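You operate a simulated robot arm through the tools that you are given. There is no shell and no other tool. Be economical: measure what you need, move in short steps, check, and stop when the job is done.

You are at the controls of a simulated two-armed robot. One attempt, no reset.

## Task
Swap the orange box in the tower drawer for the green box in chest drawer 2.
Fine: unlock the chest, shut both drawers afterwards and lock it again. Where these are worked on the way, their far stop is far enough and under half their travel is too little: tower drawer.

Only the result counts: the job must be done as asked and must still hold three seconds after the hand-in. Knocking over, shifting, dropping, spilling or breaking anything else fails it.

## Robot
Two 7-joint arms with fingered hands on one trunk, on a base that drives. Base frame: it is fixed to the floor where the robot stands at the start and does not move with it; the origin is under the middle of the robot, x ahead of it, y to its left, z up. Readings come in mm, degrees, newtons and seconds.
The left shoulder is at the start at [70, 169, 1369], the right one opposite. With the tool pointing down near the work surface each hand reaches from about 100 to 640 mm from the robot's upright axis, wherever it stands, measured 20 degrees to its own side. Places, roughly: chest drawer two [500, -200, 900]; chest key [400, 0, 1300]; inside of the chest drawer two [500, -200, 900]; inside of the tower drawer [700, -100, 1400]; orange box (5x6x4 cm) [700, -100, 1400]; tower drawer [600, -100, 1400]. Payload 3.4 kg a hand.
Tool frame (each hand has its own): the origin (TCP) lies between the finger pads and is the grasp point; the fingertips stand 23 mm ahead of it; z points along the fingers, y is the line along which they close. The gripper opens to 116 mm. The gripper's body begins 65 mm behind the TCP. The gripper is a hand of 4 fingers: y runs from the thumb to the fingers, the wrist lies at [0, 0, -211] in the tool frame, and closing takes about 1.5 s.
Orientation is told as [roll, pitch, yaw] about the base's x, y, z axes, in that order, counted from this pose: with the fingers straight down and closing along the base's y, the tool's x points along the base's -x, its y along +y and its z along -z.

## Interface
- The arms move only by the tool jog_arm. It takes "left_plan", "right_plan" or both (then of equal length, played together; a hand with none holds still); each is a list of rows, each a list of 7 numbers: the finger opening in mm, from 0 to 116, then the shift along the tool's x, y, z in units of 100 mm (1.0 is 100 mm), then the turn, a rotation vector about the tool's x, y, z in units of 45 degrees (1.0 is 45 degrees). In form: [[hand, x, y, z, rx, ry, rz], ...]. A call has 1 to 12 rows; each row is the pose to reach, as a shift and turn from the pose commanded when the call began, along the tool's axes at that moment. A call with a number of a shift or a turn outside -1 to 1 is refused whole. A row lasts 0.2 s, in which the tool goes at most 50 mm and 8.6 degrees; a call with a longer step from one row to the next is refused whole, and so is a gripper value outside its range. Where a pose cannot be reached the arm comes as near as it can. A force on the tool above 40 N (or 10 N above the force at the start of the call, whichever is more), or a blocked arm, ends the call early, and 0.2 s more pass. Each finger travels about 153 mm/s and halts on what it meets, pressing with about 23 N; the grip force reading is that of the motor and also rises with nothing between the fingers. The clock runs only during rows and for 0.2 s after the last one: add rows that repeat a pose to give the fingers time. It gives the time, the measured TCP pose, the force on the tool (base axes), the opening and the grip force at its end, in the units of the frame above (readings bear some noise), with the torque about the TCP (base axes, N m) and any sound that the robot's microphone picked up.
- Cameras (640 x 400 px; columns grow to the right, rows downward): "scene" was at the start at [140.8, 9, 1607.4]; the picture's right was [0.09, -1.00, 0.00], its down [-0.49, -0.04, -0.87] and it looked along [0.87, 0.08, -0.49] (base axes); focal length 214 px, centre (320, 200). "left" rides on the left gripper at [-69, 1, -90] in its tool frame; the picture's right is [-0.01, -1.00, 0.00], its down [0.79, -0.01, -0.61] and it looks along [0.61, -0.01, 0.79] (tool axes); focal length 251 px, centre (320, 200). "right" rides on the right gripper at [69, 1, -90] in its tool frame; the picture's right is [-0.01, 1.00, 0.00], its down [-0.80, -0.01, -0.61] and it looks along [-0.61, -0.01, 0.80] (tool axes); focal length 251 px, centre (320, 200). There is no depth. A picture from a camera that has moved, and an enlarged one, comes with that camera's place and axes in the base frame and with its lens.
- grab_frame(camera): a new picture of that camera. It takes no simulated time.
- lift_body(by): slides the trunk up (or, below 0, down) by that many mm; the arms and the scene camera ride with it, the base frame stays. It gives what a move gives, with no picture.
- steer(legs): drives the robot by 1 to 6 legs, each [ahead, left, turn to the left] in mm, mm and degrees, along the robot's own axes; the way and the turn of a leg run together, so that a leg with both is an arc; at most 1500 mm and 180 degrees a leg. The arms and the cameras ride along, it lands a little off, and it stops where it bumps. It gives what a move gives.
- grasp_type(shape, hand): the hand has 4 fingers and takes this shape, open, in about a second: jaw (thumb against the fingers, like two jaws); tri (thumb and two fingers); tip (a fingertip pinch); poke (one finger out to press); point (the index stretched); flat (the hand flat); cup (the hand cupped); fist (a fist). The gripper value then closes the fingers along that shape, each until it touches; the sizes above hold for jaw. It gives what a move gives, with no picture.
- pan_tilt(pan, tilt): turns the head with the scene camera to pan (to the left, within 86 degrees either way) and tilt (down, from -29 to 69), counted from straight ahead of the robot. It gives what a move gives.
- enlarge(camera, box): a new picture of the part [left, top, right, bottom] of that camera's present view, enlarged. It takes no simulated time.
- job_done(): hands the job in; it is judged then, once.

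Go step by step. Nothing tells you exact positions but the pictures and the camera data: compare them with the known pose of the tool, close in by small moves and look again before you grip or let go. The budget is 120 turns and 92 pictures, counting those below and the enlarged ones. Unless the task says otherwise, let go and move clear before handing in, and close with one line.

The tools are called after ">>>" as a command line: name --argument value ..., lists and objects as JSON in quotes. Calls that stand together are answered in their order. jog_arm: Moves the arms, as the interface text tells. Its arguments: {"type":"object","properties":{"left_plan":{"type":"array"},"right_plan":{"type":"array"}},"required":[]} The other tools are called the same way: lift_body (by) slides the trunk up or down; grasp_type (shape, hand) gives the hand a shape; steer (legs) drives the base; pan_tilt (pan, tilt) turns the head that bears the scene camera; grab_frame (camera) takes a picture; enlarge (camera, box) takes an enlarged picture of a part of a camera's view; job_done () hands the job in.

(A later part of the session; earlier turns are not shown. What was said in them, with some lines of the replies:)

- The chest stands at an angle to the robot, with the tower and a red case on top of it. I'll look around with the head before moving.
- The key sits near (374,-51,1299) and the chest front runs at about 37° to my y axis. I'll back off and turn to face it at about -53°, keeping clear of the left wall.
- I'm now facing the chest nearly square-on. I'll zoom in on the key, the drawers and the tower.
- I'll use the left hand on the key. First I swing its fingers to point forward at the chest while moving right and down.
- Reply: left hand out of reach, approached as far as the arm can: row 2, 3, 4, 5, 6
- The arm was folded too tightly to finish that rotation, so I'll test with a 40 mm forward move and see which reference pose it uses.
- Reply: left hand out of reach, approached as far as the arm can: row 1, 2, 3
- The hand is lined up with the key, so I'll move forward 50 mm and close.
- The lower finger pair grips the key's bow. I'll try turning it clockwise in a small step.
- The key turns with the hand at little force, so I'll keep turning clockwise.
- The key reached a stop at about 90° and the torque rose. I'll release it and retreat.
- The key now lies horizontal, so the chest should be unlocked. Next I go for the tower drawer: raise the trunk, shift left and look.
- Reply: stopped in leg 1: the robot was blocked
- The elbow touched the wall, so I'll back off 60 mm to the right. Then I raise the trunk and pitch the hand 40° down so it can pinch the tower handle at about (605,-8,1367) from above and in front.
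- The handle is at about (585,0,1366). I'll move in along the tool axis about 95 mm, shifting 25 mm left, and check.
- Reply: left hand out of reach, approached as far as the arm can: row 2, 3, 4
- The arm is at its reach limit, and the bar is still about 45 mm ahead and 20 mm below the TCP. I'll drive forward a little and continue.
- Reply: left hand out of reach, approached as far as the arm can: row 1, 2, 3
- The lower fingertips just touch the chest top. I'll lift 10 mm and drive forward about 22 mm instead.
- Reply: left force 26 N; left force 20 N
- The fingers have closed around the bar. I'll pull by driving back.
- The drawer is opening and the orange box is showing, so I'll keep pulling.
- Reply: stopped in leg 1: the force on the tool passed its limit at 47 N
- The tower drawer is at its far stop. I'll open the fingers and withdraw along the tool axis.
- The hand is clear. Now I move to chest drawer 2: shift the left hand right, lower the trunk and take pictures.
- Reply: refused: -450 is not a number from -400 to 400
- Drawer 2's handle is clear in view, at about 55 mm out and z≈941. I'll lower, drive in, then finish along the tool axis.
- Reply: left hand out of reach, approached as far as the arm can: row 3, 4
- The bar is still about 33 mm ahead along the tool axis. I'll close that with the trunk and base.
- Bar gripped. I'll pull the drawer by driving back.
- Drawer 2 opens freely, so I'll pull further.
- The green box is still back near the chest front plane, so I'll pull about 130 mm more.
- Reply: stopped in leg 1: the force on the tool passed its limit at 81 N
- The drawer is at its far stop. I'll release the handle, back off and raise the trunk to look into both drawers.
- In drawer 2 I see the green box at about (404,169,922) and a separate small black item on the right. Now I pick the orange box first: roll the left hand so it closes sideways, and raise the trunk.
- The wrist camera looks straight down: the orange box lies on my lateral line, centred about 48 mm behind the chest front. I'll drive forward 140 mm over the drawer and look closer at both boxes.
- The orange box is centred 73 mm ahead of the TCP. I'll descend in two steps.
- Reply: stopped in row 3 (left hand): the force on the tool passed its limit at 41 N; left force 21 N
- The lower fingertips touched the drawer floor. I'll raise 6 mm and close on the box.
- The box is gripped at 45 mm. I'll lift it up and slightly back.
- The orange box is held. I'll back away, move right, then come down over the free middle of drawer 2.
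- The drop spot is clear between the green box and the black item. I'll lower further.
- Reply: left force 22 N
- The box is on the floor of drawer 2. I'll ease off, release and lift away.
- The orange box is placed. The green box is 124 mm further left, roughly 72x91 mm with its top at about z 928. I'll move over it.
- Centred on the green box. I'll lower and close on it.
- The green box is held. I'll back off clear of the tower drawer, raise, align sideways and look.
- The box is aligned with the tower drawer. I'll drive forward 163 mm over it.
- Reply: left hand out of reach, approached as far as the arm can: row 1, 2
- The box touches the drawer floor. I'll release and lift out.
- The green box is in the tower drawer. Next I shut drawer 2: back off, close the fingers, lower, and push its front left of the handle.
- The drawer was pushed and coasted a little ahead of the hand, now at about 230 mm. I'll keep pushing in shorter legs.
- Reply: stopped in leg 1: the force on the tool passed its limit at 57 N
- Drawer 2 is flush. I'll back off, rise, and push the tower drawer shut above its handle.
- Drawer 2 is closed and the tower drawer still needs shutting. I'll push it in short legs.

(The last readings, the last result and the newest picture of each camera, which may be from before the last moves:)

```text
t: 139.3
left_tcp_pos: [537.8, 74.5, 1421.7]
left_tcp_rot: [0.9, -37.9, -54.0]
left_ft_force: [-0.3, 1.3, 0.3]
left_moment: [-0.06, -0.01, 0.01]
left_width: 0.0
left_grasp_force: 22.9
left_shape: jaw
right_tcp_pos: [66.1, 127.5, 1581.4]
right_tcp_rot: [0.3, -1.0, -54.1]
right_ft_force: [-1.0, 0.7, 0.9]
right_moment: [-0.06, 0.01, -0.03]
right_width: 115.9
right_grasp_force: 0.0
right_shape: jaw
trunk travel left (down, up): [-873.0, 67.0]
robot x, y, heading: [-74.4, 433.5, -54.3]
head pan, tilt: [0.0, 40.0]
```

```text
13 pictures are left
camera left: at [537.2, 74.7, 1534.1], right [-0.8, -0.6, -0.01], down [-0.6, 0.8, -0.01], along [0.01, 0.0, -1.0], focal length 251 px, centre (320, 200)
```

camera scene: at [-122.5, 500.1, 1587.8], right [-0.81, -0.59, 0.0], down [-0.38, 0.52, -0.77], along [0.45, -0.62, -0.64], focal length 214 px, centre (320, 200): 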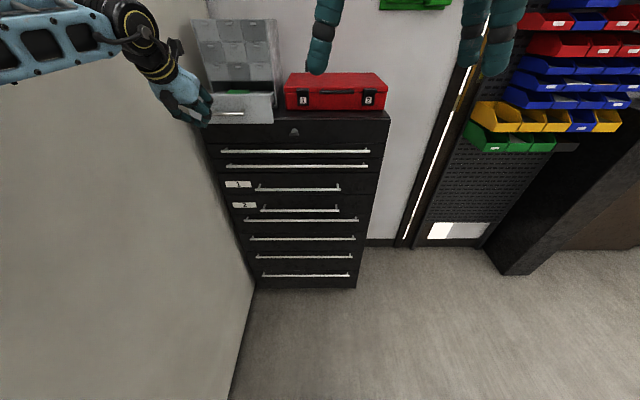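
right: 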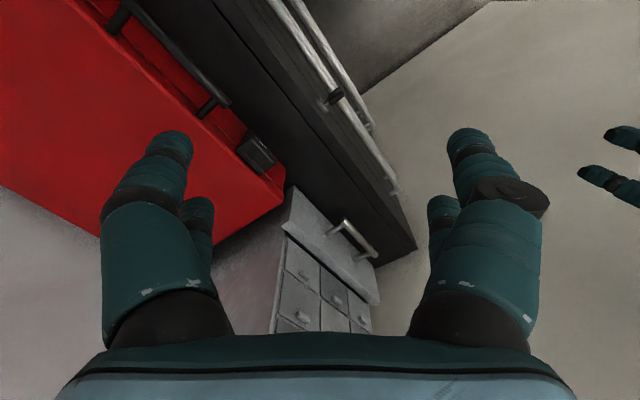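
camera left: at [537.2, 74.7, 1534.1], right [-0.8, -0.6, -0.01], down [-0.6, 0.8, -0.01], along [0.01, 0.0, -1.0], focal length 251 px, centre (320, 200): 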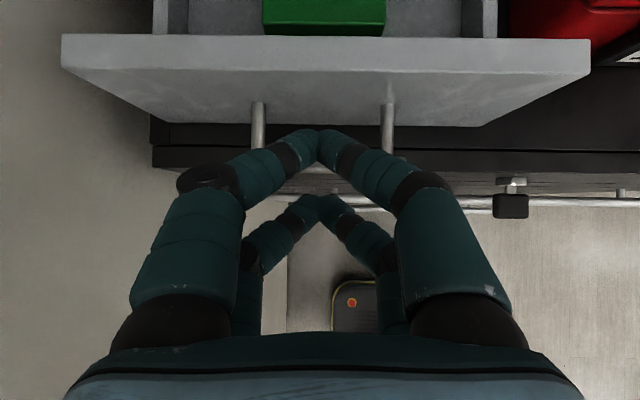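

>>> steer --legs '[[50, 0, 0], [40, 0, 0], [40, 0, 0]]'

>>> grab_frame --camera "left"

```text
t: 140.9
left_tcp_pos: [597.2, -6.9, 1422.3]
left_tcp_rot: [0.6, -37.6, -53.9]
left_ft_force: [-4.4, 9.4, 6.4]
left_moment: [-0.05, -0.06, 0.05]
left_width: 0.2
left_grasp_force: 23.1
left_shape: jaw
right_tcp_pos: [127.1, 45.1, 1578.4]
right_tcp_rot: [0.3, -0.5, -54.0]
right_ft_force: [0.5, -0.4, -0.3]
right_moment: [-0.01, 0.04, 0.02]
right_width: 116.2
right_grasp_force: 0.0
right_shape: jaw
trunk travel left (down, up): [-873.0, 67.0]
robot x, y, heading: [-20.8, 359.1, -54.4]
head pan, tilt: [0.0, 40.0]
stopped in leg 2: the force on the tool passed its limit at 74 N (the readings are from after the stop); the commanded pose is now the measured one
```

```text
12 pictures are left
camera left: at [596.6, -5.7, 1533.5], right [-0.8, -0.6, 0.0], down [-0.6, 0.8, 0.0], along [0.01, 0.0, -1.0], focal length 251 px, centre (320, 200)
```

left: 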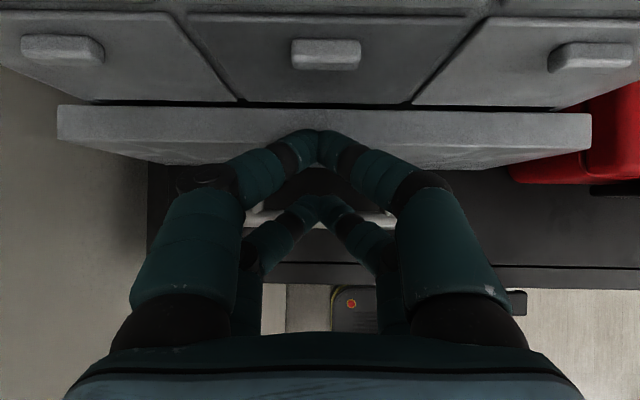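

The tower drawer reached its stop. I'll back off and check the scene.

>>> steer --legs '[[-200, 0, 0]]'

>>> enlarge --camera "scene" --box '[120, 10, 420, 200]'

```text
t: 142.5
left_tcp_pos: [482.7, 146.6, 1418.8]
left_tcp_rot: [0.8, -37.4, -54.1]
left_ft_force: [-0.5, -0.8, 0.6]
left_moment: [0.0, 0.02, -0.02]
left_width: 0.0
left_grasp_force: 22.7
left_shape: jaw
right_tcp_pos: [12.1, 200.7, 1578.0]
right_tcp_rot: [0.3, -0.2, -54.3]
right_ft_force: [0.2, 0.2, -0.6]
right_moment: [-0.02, 0.02, -0.02]
right_width: 115.6
right_grasp_force: 0.1
right_shape: jaw
trunk travel left (down, up): [-873.0, 67.0]
robot x, y, heading: [-135.5, 521.1, -54.2]
head pan, tilt: [0.0, 40.0]
```

```text
2.11 times, centred on (270, 105) of scene
camera zoom: at [-54.9, 405.8, 1587.3], right [-0.81, -0.58, 0.0], down [-0.38, 0.52, -0.76], along [0.45, -0.62, -0.65], focal length 452 px, centre (425, 400)
```

zoom: 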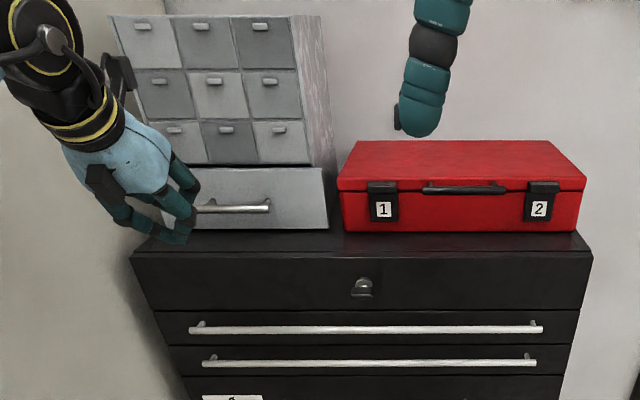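

The tower drawer is shut and everything looks in place. Now I relock: reposition and re-form the horizontal key grip.

>>> steer --legs '[[-60, -80, 0]]'

>>> lift_body --by -145

>>> jog_arm --left_plan '[[30, 0, -0.17, 0, 0, -0.17, 0], [60, 0, -0.34, 0, 0, -0.34, 0], [60, 0, -0.5, 0, 0, -0.51, 0], [60, 0, -0.7, 0, 0, -0.68, 0], [60, 0, -0.85, 0, 0, -0.85, 0], [60, 0, -1.0, 0, 0, -1.0, 0]]'

>>> jog_arm --left_plan '[[60, 0, -0.1, 0, 0, -0.17, 0], [60, 0, -0.13, 0, 0, -0.17, 0]]'

```text
t: 143.6
left_tcp_pos: [389.1, 153.8, 1417.3]
left_tcp_rot: [0.3, -37.3, -53.9]
left_ft_force: [-1.0, -0.3, 0.1]
left_moment: [-0.01, 0.03, -0.01]
left_width: 0.0
left_grasp_force: 23.0
left_shape: jaw
right_tcp_pos: [-80.1, 206.3, 1578.4]
right_tcp_rot: [0.0, -0.2, -54.3]
right_ft_force: [0.4, 0.5, -0.5]
right_moment: [-0.03, 0.06, -0.04]
right_width: 115.9
right_grasp_force: 0.1
right_shape: jaw
trunk travel left (down, up): [-873.0, 67.0]
robot x, y, heading: [-235.5, 523.2, -54.1]
head pan, tilt: [0.0, 40.0]
```

```text
t: 145.3
left_tcp_pos: [379.9, 153.1, 1276.3]
left_tcp_rot: [0.8, -37.6, -54.0]
left_ft_force: [-0.7, 0.7, 0.6]
left_moment: [0.01, 0.01, 0.0]
left_width: 0.0
left_grasp_force: 23.3
left_shape: jaw
right_tcp_pos: [-89.1, 207.9, 1433.6]
right_tcp_rot: [0.2, -0.5, -54.1]
right_ft_force: [-0.3, 0.6, -0.1]
right_moment: [0.0, 0.0, 0.0]
right_width: 115.8
right_grasp_force: 0.1
right_shape: jaw
trunk travel left (down, up): [-728.0, 212.0]
robot x, y, heading: [-233.8, 522.2, -54.2]
head pan, tilt: [0.0, 40.0]
```

```text
t: 146.7
left_tcp_pos: [301.0, 94.0, 1275.2]
left_tcp_rot: [3.7, -82.5, -57.4]
left_ft_force: [0.5, -0.3, 0.5]
left_moment: [0.03, -0.03, -0.01]
left_width: 59.5
left_grasp_force: 0.0
left_shape: jaw
right_tcp_pos: [-88.3, 206.9, 1432.3]
right_tcp_rot: [0.3, -0.5, -54.3]
right_ft_force: [0.4, -0.3, 0.0]
right_moment: [0.0, 0.04, 0.02]
right_width: 115.8
right_grasp_force: 0.0
right_shape: jaw
trunk travel left (down, up): [-728.0, 212.0]
robot x, y, heading: [-233.3, 521.3, -54.3]
head pan, tilt: [0.0, 40.0]
```

```text
t: 147.3
left_tcp_pos: [290.8, 86.8, 1275.0]
left_tcp_rot: [103.0, -89.6, -156.4]
left_ft_force: [0.4, 0.0, -0.2]
left_moment: [-0.01, -0.01, -0.03]
left_width: 59.4
left_grasp_force: 0.1
left_shape: jaw
right_tcp_pos: [-89.5, 206.7, 1432.3]
right_tcp_rot: [0.3, -0.3, -54.3]
right_ft_force: [0.2, 0.3, 0.5]
right_moment: [-0.05, 0.01, 0.0]
right_width: 116.1
right_grasp_force: 0.1
right_shape: jaw
trunk travel left (down, up): [-728.0, 212.0]
robot x, y, heading: [-240.3, 519.4, -54.3]
head pan, tilt: [0.0, 40.0]
```

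Now I roll +90° so the fingers close vertically on the horizontal key.

>>> jog_arm --left_plan '[[60, 0, 0, 0, 0, 0, 0.17], [60, 0, 0, 0, 0, 0, 0.34], [60, 0, 0, 0, 0, 0, 0.51], [60, 0, 0, 0, 0, 0, 0.68], [60, 0, 0, 0, 0, 0, 0.85], [60, 0, 0, 0, 0, 0, 1.0]]'

>>> jog_arm --left_plan '[[60, 0, 0, 0, 0, 0, 0.17], [60, 0, 0, 0, 0, 0, 0.34], [60, 0, 0, 0, 0, 0, 0.51], [60, 0, 0, 0, 0, 0, 0.68], [60, 0, 0, 0, 0, 0, 0.85], [60, 0, 0, 0, 0, 0, 1.0]]'

>>> grab_frame --camera "left"

```text
t: 148.7
left_tcp_pos: [291.1, 87.4, 1276.6]
left_tcp_rot: [90.2, -44.4, -143.5]
left_ft_force: [0.2, -0.7, 0.6]
left_moment: [-0.03, 0.01, -0.03]
left_width: 59.3
left_grasp_force: 0.0
left_shape: jaw
right_tcp_pos: [-89.5, 206.1, 1433.3]
right_tcp_rot: [0.2, -0.4, -54.2]
right_ft_force: [0.2, -0.7, -1.1]
right_moment: [-0.01, 0.0, 0.0]
right_width: 115.7
right_grasp_force: 0.2
right_shape: jaw
trunk travel left (down, up): [-728.0, 212.0]
robot x, y, heading: [-235.1, 521.0, -54.0]
head pan, tilt: [0.0, 40.0]
```

```text
t: 150.1
left_tcp_pos: [289.5, 88.4, 1276.0]
left_tcp_rot: [90.1, 0.6, -143.4]
left_ft_force: [0.3, 0.8, 0.2]
left_moment: [-0.02, -0.05, 0.01]
left_width: 59.4
left_grasp_force: 0.0
left_shape: jaw
right_tcp_pos: [-90.5, 207.1, 1431.8]
right_tcp_rot: [0.2, -0.4, -54.1]
right_ft_force: [-0.6, 0.3, -0.2]
right_moment: [-0.01, 0.0, -0.01]
right_width: 115.7
right_grasp_force: 0.1
right_shape: jaw
trunk travel left (down, up): [-728.0, 212.0]
robot x, y, heading: [-235.3, 521.8, -54.3]
head pan, tilt: [0.0, 40.0]
```

```text
10 pictures are left
camera left: at [180.9, 119.2, 1273.8], right [0.0, 0.0, -1.0], down [0.28, 0.96, 0.0], along [0.96, -0.28, 0.0], focal length 251 px, centre (320, 200)
```

left: 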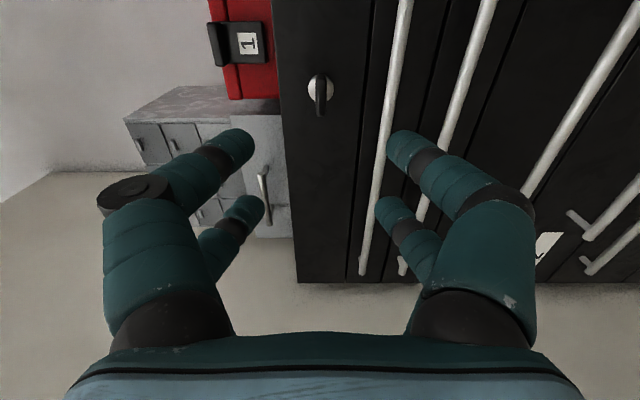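

>>> jog_arm --left_plan '[[60, -0.07, 0.03, 0, 0, 0, 0], [60, -0.07, 0.03, 0, 0, 0, 0]]'

>>> steer --legs '[[90, 0, 0]]'

>>> grab_frame --camera "left"

```text
t: 150.7
left_tcp_pos: [284.1, 83.1, 1278.3]
left_tcp_rot: [90.2, 0.6, -143.6]
left_ft_force: [0.5, 0.1, -0.5]
left_moment: [0.02, 0.03, -0.02]
left_width: 59.8
left_grasp_force: 0.1
left_shape: jaw
right_tcp_pos: [-89.3, 206.3, 1433.5]
right_tcp_rot: [0.3, -0.4, -54.1]
right_ft_force: [0.3, 0.1, 0.7]
right_moment: [0.0, -0.01, -0.03]
right_width: 116.0
right_grasp_force: 0.1
right_shape: jaw
trunk travel left (down, up): [-728.0, 212.0]
robot x, y, heading: [-241.0, 523.8, -54.1]
head pan, tilt: [0.0, 40.0]
```

```text
t: 151.8
left_tcp_pos: [333.9, 11.8, 1280.9]
left_tcp_rot: [90.4, 0.6, -143.7]
left_ft_force: [-0.8, 0.3, 0.2]
left_moment: [0.0, -0.04, 0.0]
left_width: 59.5
left_grasp_force: 0.1
left_shape: jaw
right_tcp_pos: [-40.2, 135.7, 1433.6]
right_tcp_rot: [0.2, -0.7, -54.3]
right_ft_force: [-0.2, 0.4, -0.2]
right_moment: [-0.04, -0.02, 0.0]
right_width: 116.2
right_grasp_force: 0.0
right_shape: jaw
trunk travel left (down, up): [-728.0, 212.0]
robot x, y, heading: [-184.9, 447.8, -54.6]
head pan, tilt: [0.0, 40.0]
```

```text
9 pictures are left
camera left: at [225.2, 43.7, 1277.5], right [0.0, 0.0, -1.0], down [0.28, 0.96, 0.0], along [0.96, -0.28, 0.01], focal length 251 px, centre (320, 200)
```

left: 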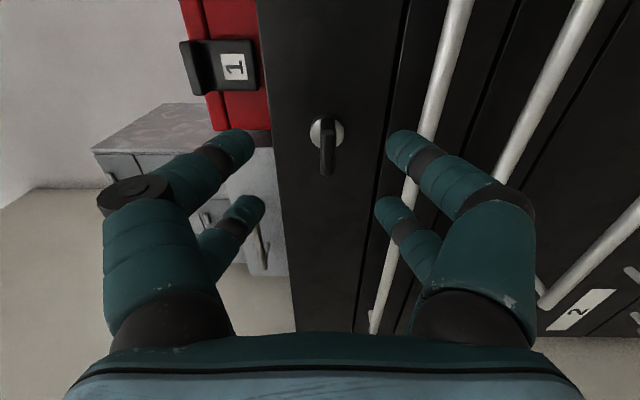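

>>> jog_arm --left_plan '[[60, 0.03, -0.03, 0.15, 0, 0, 0], [60, 0.03, -0.03, 0.35, 0, 0, 0], [60, 0.03, -0.03, 0.5, 0, 0, 0], [60, 0.03, -0.03, 0.5, 0, 0, 0]]'

>>> grab_frame --camera "left"

```text
t: 152.8
left_tcp_pos: [371.3, -21.1, 1284.3]
left_tcp_rot: [90.0, 0.5, -143.7]
left_ft_force: [-0.6, 0.1, -0.4]
left_moment: [0.04, 0.03, 0.02]
left_width: 59.6
left_grasp_force: 0.0
left_shape: jaw
left hand out of reach, approached as far as the arm can: row 2, 3, 4
right_tcp_pos: [-37.4, 133.7, 1432.6]
right_tcp_rot: [0.3, -0.6, -54.3]
right_ft_force: [-0.5, -0.6, 0.7]
right_moment: [0.03, -0.02, 0.01]
right_width: 116.0
right_grasp_force: 0.1
right_shape: jaw
trunk travel left (down, up): [-728.0, 212.0]
robot x, y, heading: [-182.2, 445.6, -54.5]
head pan, tilt: [0.0, 40.0]
```

```text
8 pictures are left
camera left: at [263.4, 10.8, 1283.2], right [0.0, 0.0, -1.0], down [0.28, 0.96, 0.0], along [0.96, -0.28, 0.0], focal length 251 px, centre (320, 200)
```

left: 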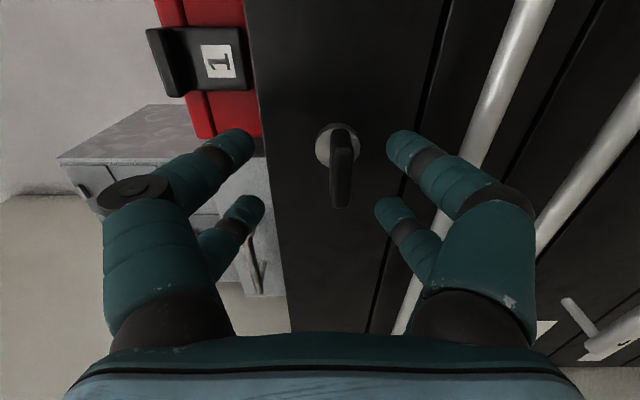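

The arm is at its reach limit. I'll pull the target back a little and bring the base closer.

>>> jog_arm --left_plan '[[60, 0, 0, -0.2, 0, 0, 0], [60, 0, 0, -0.38, 0, 0, 0], [60, 0, 0, -0.38, 0, 0, 0]]'

>>> steer --legs '[[36, 0, 0]]'

>>> grab_frame --camera "left"

```text
t: 153.6
left_tcp_pos: [349.8, 9.0, 1286.2]
left_tcp_rot: [90.2, 0.6, -143.6]
left_ft_force: [-0.1, 0.0, -0.5]
left_moment: [0.02, 0.0, -0.02]
left_width: 59.5
left_grasp_force: 0.1
left_shape: jaw
right_tcp_pos: [-37.3, 133.0, 1433.6]
right_tcp_rot: [0.3, -0.4, -54.4]
right_ft_force: [0.0, 0.1, -0.2]
right_moment: [0.01, 0.03, 0.01]
right_width: 116.0
right_grasp_force: 0.0
right_shape: jaw
trunk travel left (down, up): [-728.0, 212.0]
robot x, y, heading: [-185.5, 444.1, -54.1]
head pan, tilt: [0.0, 40.0]
```

```text
t: 154.5
left_tcp_pos: [366.2, -12.4, 1289.9]
left_tcp_rot: [90.6, 0.6, -143.7]
left_ft_force: [-0.2, 0.9, -0.1]
left_moment: [0.02, 0.0, -0.01]
left_width: 59.4
left_grasp_force: 0.1
left_shape: jaw
right_tcp_pos: [-21.5, 112.0, 1435.1]
right_tcp_rot: [0.3, -0.8, -54.4]
right_ft_force: [-0.7, 0.7, 0.9]
right_moment: [-0.02, -0.02, -0.03]
right_width: 115.9
right_grasp_force: 0.1
right_shape: jaw
trunk travel left (down, up): [-728.0, 212.0]
robot x, y, heading: [-161.8, 416.2, -54.5]
head pan, tilt: [0.0, 40.0]
```

```text
7 pictures are left
camera left: at [258.2, 20.4, 1287.7], right [0.01, -0.01, -1.0], down [0.28, 0.96, -0.01], along [0.96, -0.28, 0.01], focal length 251 px, centre (320, 200)
```

left: 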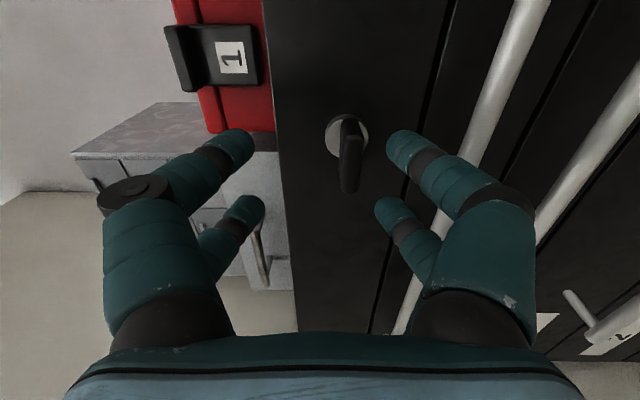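

>>> jog_arm --left_plan '[[60, -0.1, -0.1, 0, 0, 0, 0], [60, -0.1, -0.1, 0.05, 0, 0, 0], [60, -0.1, -0.1, 0.05, 0, 0, 0]]'

>>> grab_frame --camera "left"

```text
t: 155.3
left_tcp_pos: [367.5, -27.7, 1276.8]
left_tcp_rot: [90.0, 0.5, -143.5]
left_ft_force: [-0.1, -0.4, -0.1]
left_moment: [0.04, 0.01, -0.05]
left_width: 59.4
left_grasp_force: 0.2
left_shape: jaw
right_tcp_pos: [-16.4, 104.1, 1432.9]
right_tcp_rot: [0.2, -0.4, -54.3]
right_ft_force: [-0.3, -0.2, 0.2]
right_moment: [0.03, 0.01, 0.01]
right_width: 116.1
right_grasp_force: 0.0
right_shape: jaw
trunk travel left (down, up): [-728.0, 212.0]
robot x, y, heading: [-163.9, 418.4, -54.3]
head pan, tilt: [0.0, 40.0]
```

```text
6 pictures are left
camera left: at [258.7, 4.2, 1274.6], right [0.0, 0.0, -1.0], down [0.28, 0.96, 0.0], along [0.96, -0.28, 0.0], focal length 251 px, centre (320, 200)
```

left: 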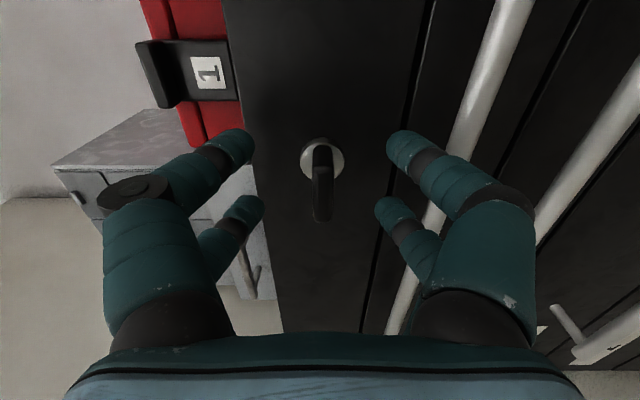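

The geometry matches the earlier grip. I'll close on the key.

>>> jog_arm --left_plan '[[30, 0, 0.01, 0, 0, 0, 0], [20, 0, 0.01, 0, 0, 0, 0], [0, 0, 0.01, 0, 0, 0, 0], [0, 0, 0.01, 0, 0, 0, 0], [0, 0, 0.01, 0, 0, 0, 0], [0, 0, 0.01, 0, 0, 0, 0]]'

>>> jog_arm --left_plan '[[0, 0, 0, 0, 0, 0, -0.17], [0, 0, 0, 0, 0, 0, -0.34], [0, 0, 0, 0, 0, 0, -0.51], [0, 0, 0, 0, 0, 0, -0.68], [0, 0, 0, 0, 0, 0, -0.85], [0, 0, 0, 0, 0, 0, -1.0]]'

>>> enlarge --camera "left" --box '[240, 110, 400, 240]'

```text
t: 156.7
left_tcp_pos: [364.9, -29.1, 1279.7]
left_tcp_rot: [90.1, 0.7, -143.6]
left_ft_force: [-0.1, -3.7, 3.4]
left_moment: [-0.1, -0.02, 0.0]
left_width: 2.0
left_grasp_force: 22.5
left_shape: jaw
right_tcp_pos: [-17.4, 104.0, 1432.4]
right_tcp_rot: [0.3, -0.5, -54.3]
right_ft_force: [-0.2, -0.2, 0.1]
right_moment: [0.02, -0.03, 0.0]
right_width: 115.5
right_grasp_force: 0.1
right_shape: jaw
trunk travel left (down, up): [-728.0, 212.0]
robot x, y, heading: [-166.1, 419.4, -54.5]
head pan, tilt: [0.0, 40.0]
```

```text
t: 158.1
left_tcp_pos: [366.8, -28.0, 1278.8]
left_tcp_rot: [90.2, -44.6, -143.6]
left_ft_force: [8.0, -4.2, 17.4]
left_moment: [-0.21, -0.25, 0.08]
left_width: 1.5
left_grasp_force: 22.8
left_shape: jaw
right_tcp_pos: [-17.0, 105.6, 1434.4]
right_tcp_rot: [0.3, -0.5, -54.3]
right_ft_force: [0.8, -0.1, 0.3]
right_moment: [-0.04, -0.02, -0.01]
right_width: 116.0
right_grasp_force: 0.1
right_shape: jaw
trunk travel left (down, up): [-728.0, 212.0]
robot x, y, heading: [-165.1, 418.2, -54.4]
head pan, tilt: [0.0, 40.0]
```

```text
3.08 times, centred on (320, 175) of left
camera zoom: at [274.2, 17.3, 1324.8], right [-0.57, -0.42, -0.71], down [0.09, 0.82, -0.57], along [0.82, -0.39, -0.43], focal length 774 px, centre (320, 277)
```

zoom: 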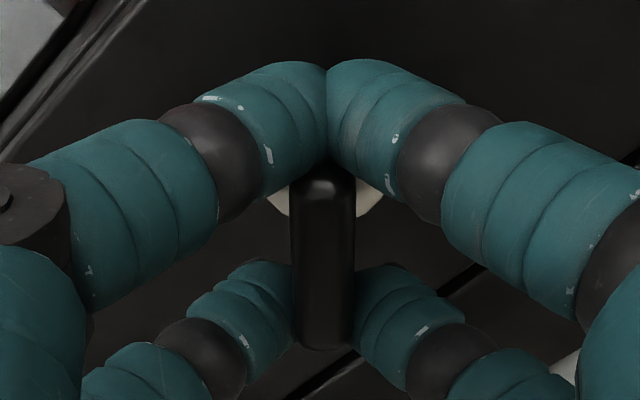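

The key follows the hand. I'll rotate the remaining 45° plus a little, to the stop.

>>> jog_arm --left_plan '[[0, 0, 0, 0, 0, 0, -0.17], [0, 0, 0, 0, 0, 0, -0.34], [0, 0, 0, 0, 0, 0, -0.51], [0, 0, 0, 0, 0, 0, -0.68], [0, 0, 0, 0, 0, 0, -0.85], [0, 0, 0, 0, 0, 0, -1.0]]'

>>> jog_arm --left_plan '[[0, 0, 0, 0, 0, 0, -0.05], [0, 0, 0, 0, 0, 0, -0.1], [0, 0, 0, 0, 0, 0, -0.1]]'

>>> enlarge --camera "left" --box '[240, 110, 400, 240]'

```text
t: 159.5
left_tcp_pos: [368.8, -25.6, 1278.8]
left_tcp_rot: [136.8, -89.6, 169.9]
left_ft_force: [18.0, -3.7, 27.3]
left_moment: [-0.26, -0.38, 0.24]
left_width: 1.2
left_grasp_force: 23.5
left_shape: jaw
right_tcp_pos: [-13.5, 107.4, 1434.1]
right_tcp_rot: [0.2, -0.5, -54.3]
right_ft_force: [-0.4, 0.1, 0.9]
right_moment: [0.0, 0.01, 0.01]
right_width: 116.2
right_grasp_force: 0.1
right_shape: jaw
trunk travel left (down, up): [-728.0, 212.0]
robot x, y, heading: [-164.3, 421.2, -54.5]
head pan, tilt: [0.0, 40.0]
```

```text
t: 160.3
left_tcp_pos: [368.9, -24.1, 1279.0]
left_tcp_rot: [-93.7, -85.8, 40.1]
left_ft_force: [18.3, -2.9, 27.9]
left_moment: [-0.11, -0.6, 0.32]
left_width: 1.3
left_grasp_force: 22.4
left_shape: jaw
right_tcp_pos: [-13.6, 107.4, 1434.0]
right_tcp_rot: [0.0, -0.6, -54.3]
right_ft_force: [0.0, 0.4, -0.7]
right_moment: [-0.03, 0.0, 0.01]
right_width: 116.0
right_grasp_force: 0.1
right_shape: jaw
trunk travel left (down, up): [-728.0, 212.0]
robot x, y, heading: [-161.7, 418.8, -54.5]
head pan, tilt: [0.0, 40.0]
```

```text
3.08 times, centred on (320, 175) of left
camera zoom: at [319.3, 51.6, 1344.7], right [-0.8, -0.59, 0.08], down [-0.41, 0.45, -0.8], along [0.43, -0.67, -0.6], focal length 774 px, centre (320, 277)
```

zoom: 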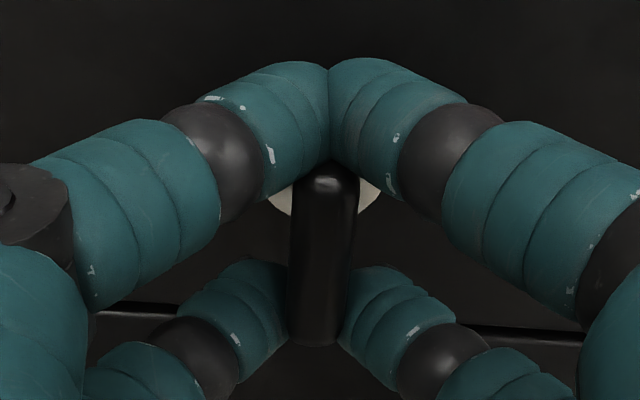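

The key is back at the vertical stop. I'll release and retreat straight back.

>>> jog_arm --left_plan '[[0, 0, 0, 0, 0, 0, 0.09], [40, 0, 0, 0, 0, 0, 0.09], [60, 0, 0, 0, 0, 0, 0.09], [60, 0, 0, 0, 0, 0, 0.09], [60, 0, 0, -0.3, 0, 0, 0.09], [60, 0, 0, -0.6, 0, 0, 0.09], [60, 0, 0, -1.0, 0, 0, 0.09], [60, 0, 0, -1.0, 0, 0, 0.09]]'

>>> steer --legs '[[-150, 0, 0]]'

>>> grab_frame --camera "left"

>>> grab_frame --camera "scene"

```text
t: 162.1
left_tcp_pos: [305.6, 52.3, 1278.5]
left_tcp_rot: [153.4, -89.8, 153.0]
left_ft_force: [0.6, -0.4, -0.8]
left_moment: [0.04, -0.03, -0.04]
left_width: 59.5
left_grasp_force: 0.2
left_shape: jaw
right_tcp_pos: [-17.6, 104.0, 1432.1]
right_tcp_rot: [0.3, -0.5, -54.4]
right_ft_force: [0.5, -0.3, -1.0]
right_moment: [0.01, 0.01, 0.02]
right_width: 115.8
right_grasp_force: 0.0
right_shape: jaw
trunk travel left (down, up): [-728.0, 212.0]
robot x, y, heading: [-164.2, 415.6, -54.3]
head pan, tilt: [0.0, 40.0]
```

```text
t: 163.5
left_tcp_pos: [218.4, 172.9, 1277.8]
left_tcp_rot: [132.3, -89.9, 173.9]
left_ft_force: [-1.0, 0.2, 0.0]
left_moment: [0.03, 0.04, 0.0]
left_width: 59.5
left_grasp_force: 0.0
left_shape: jaw
right_tcp_pos: [-104.2, 224.8, 1433.2]
right_tcp_rot: [0.3, -0.3, -54.4]
right_ft_force: [0.5, -0.2, 0.1]
right_moment: [0.01, -0.02, -0.01]
right_width: 115.8
right_grasp_force: 0.0
right_shape: jaw
trunk travel left (down, up): [-728.0, 212.0]
robot x, y, heading: [-250.9, 543.7, -54.3]
head pan, tilt: [0.0, 40.0]
```

```text
3 pictures are left
camera left: at [166.1, 245.7, 1343.7], right [-0.81, -0.59, 0.01], down [-0.36, 0.49, -0.8], along [0.47, -0.65, -0.61], focal length 251 px, centre (320, 200)
```

left: 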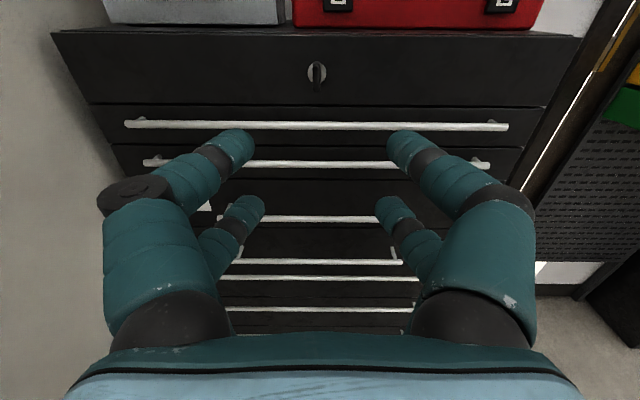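

```text
2 pictures are left
camera scene: at [-171.1, 430.3, 1442.5], right [-0.81, -0.58, 0.0], down [-0.37, 0.53, -0.76], along [0.44, -0.62, -0.64], focal length 214 px, centre (320, 200)
```

scene: 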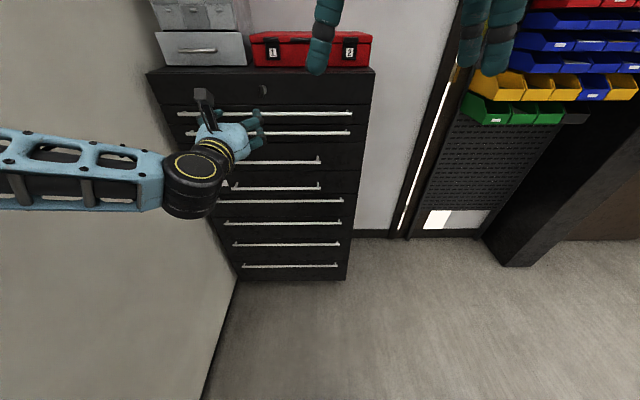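

The key is back at its vertical locked stop, both drawers are shut and the hands are clear, so I'm handing in.

>>> job_done

```text
The job is handed in.
```

The orange box is now in chest drawer 2 and the green box is in the tower drawer; both drawers are shut and the chest key is turned back to its locked position.
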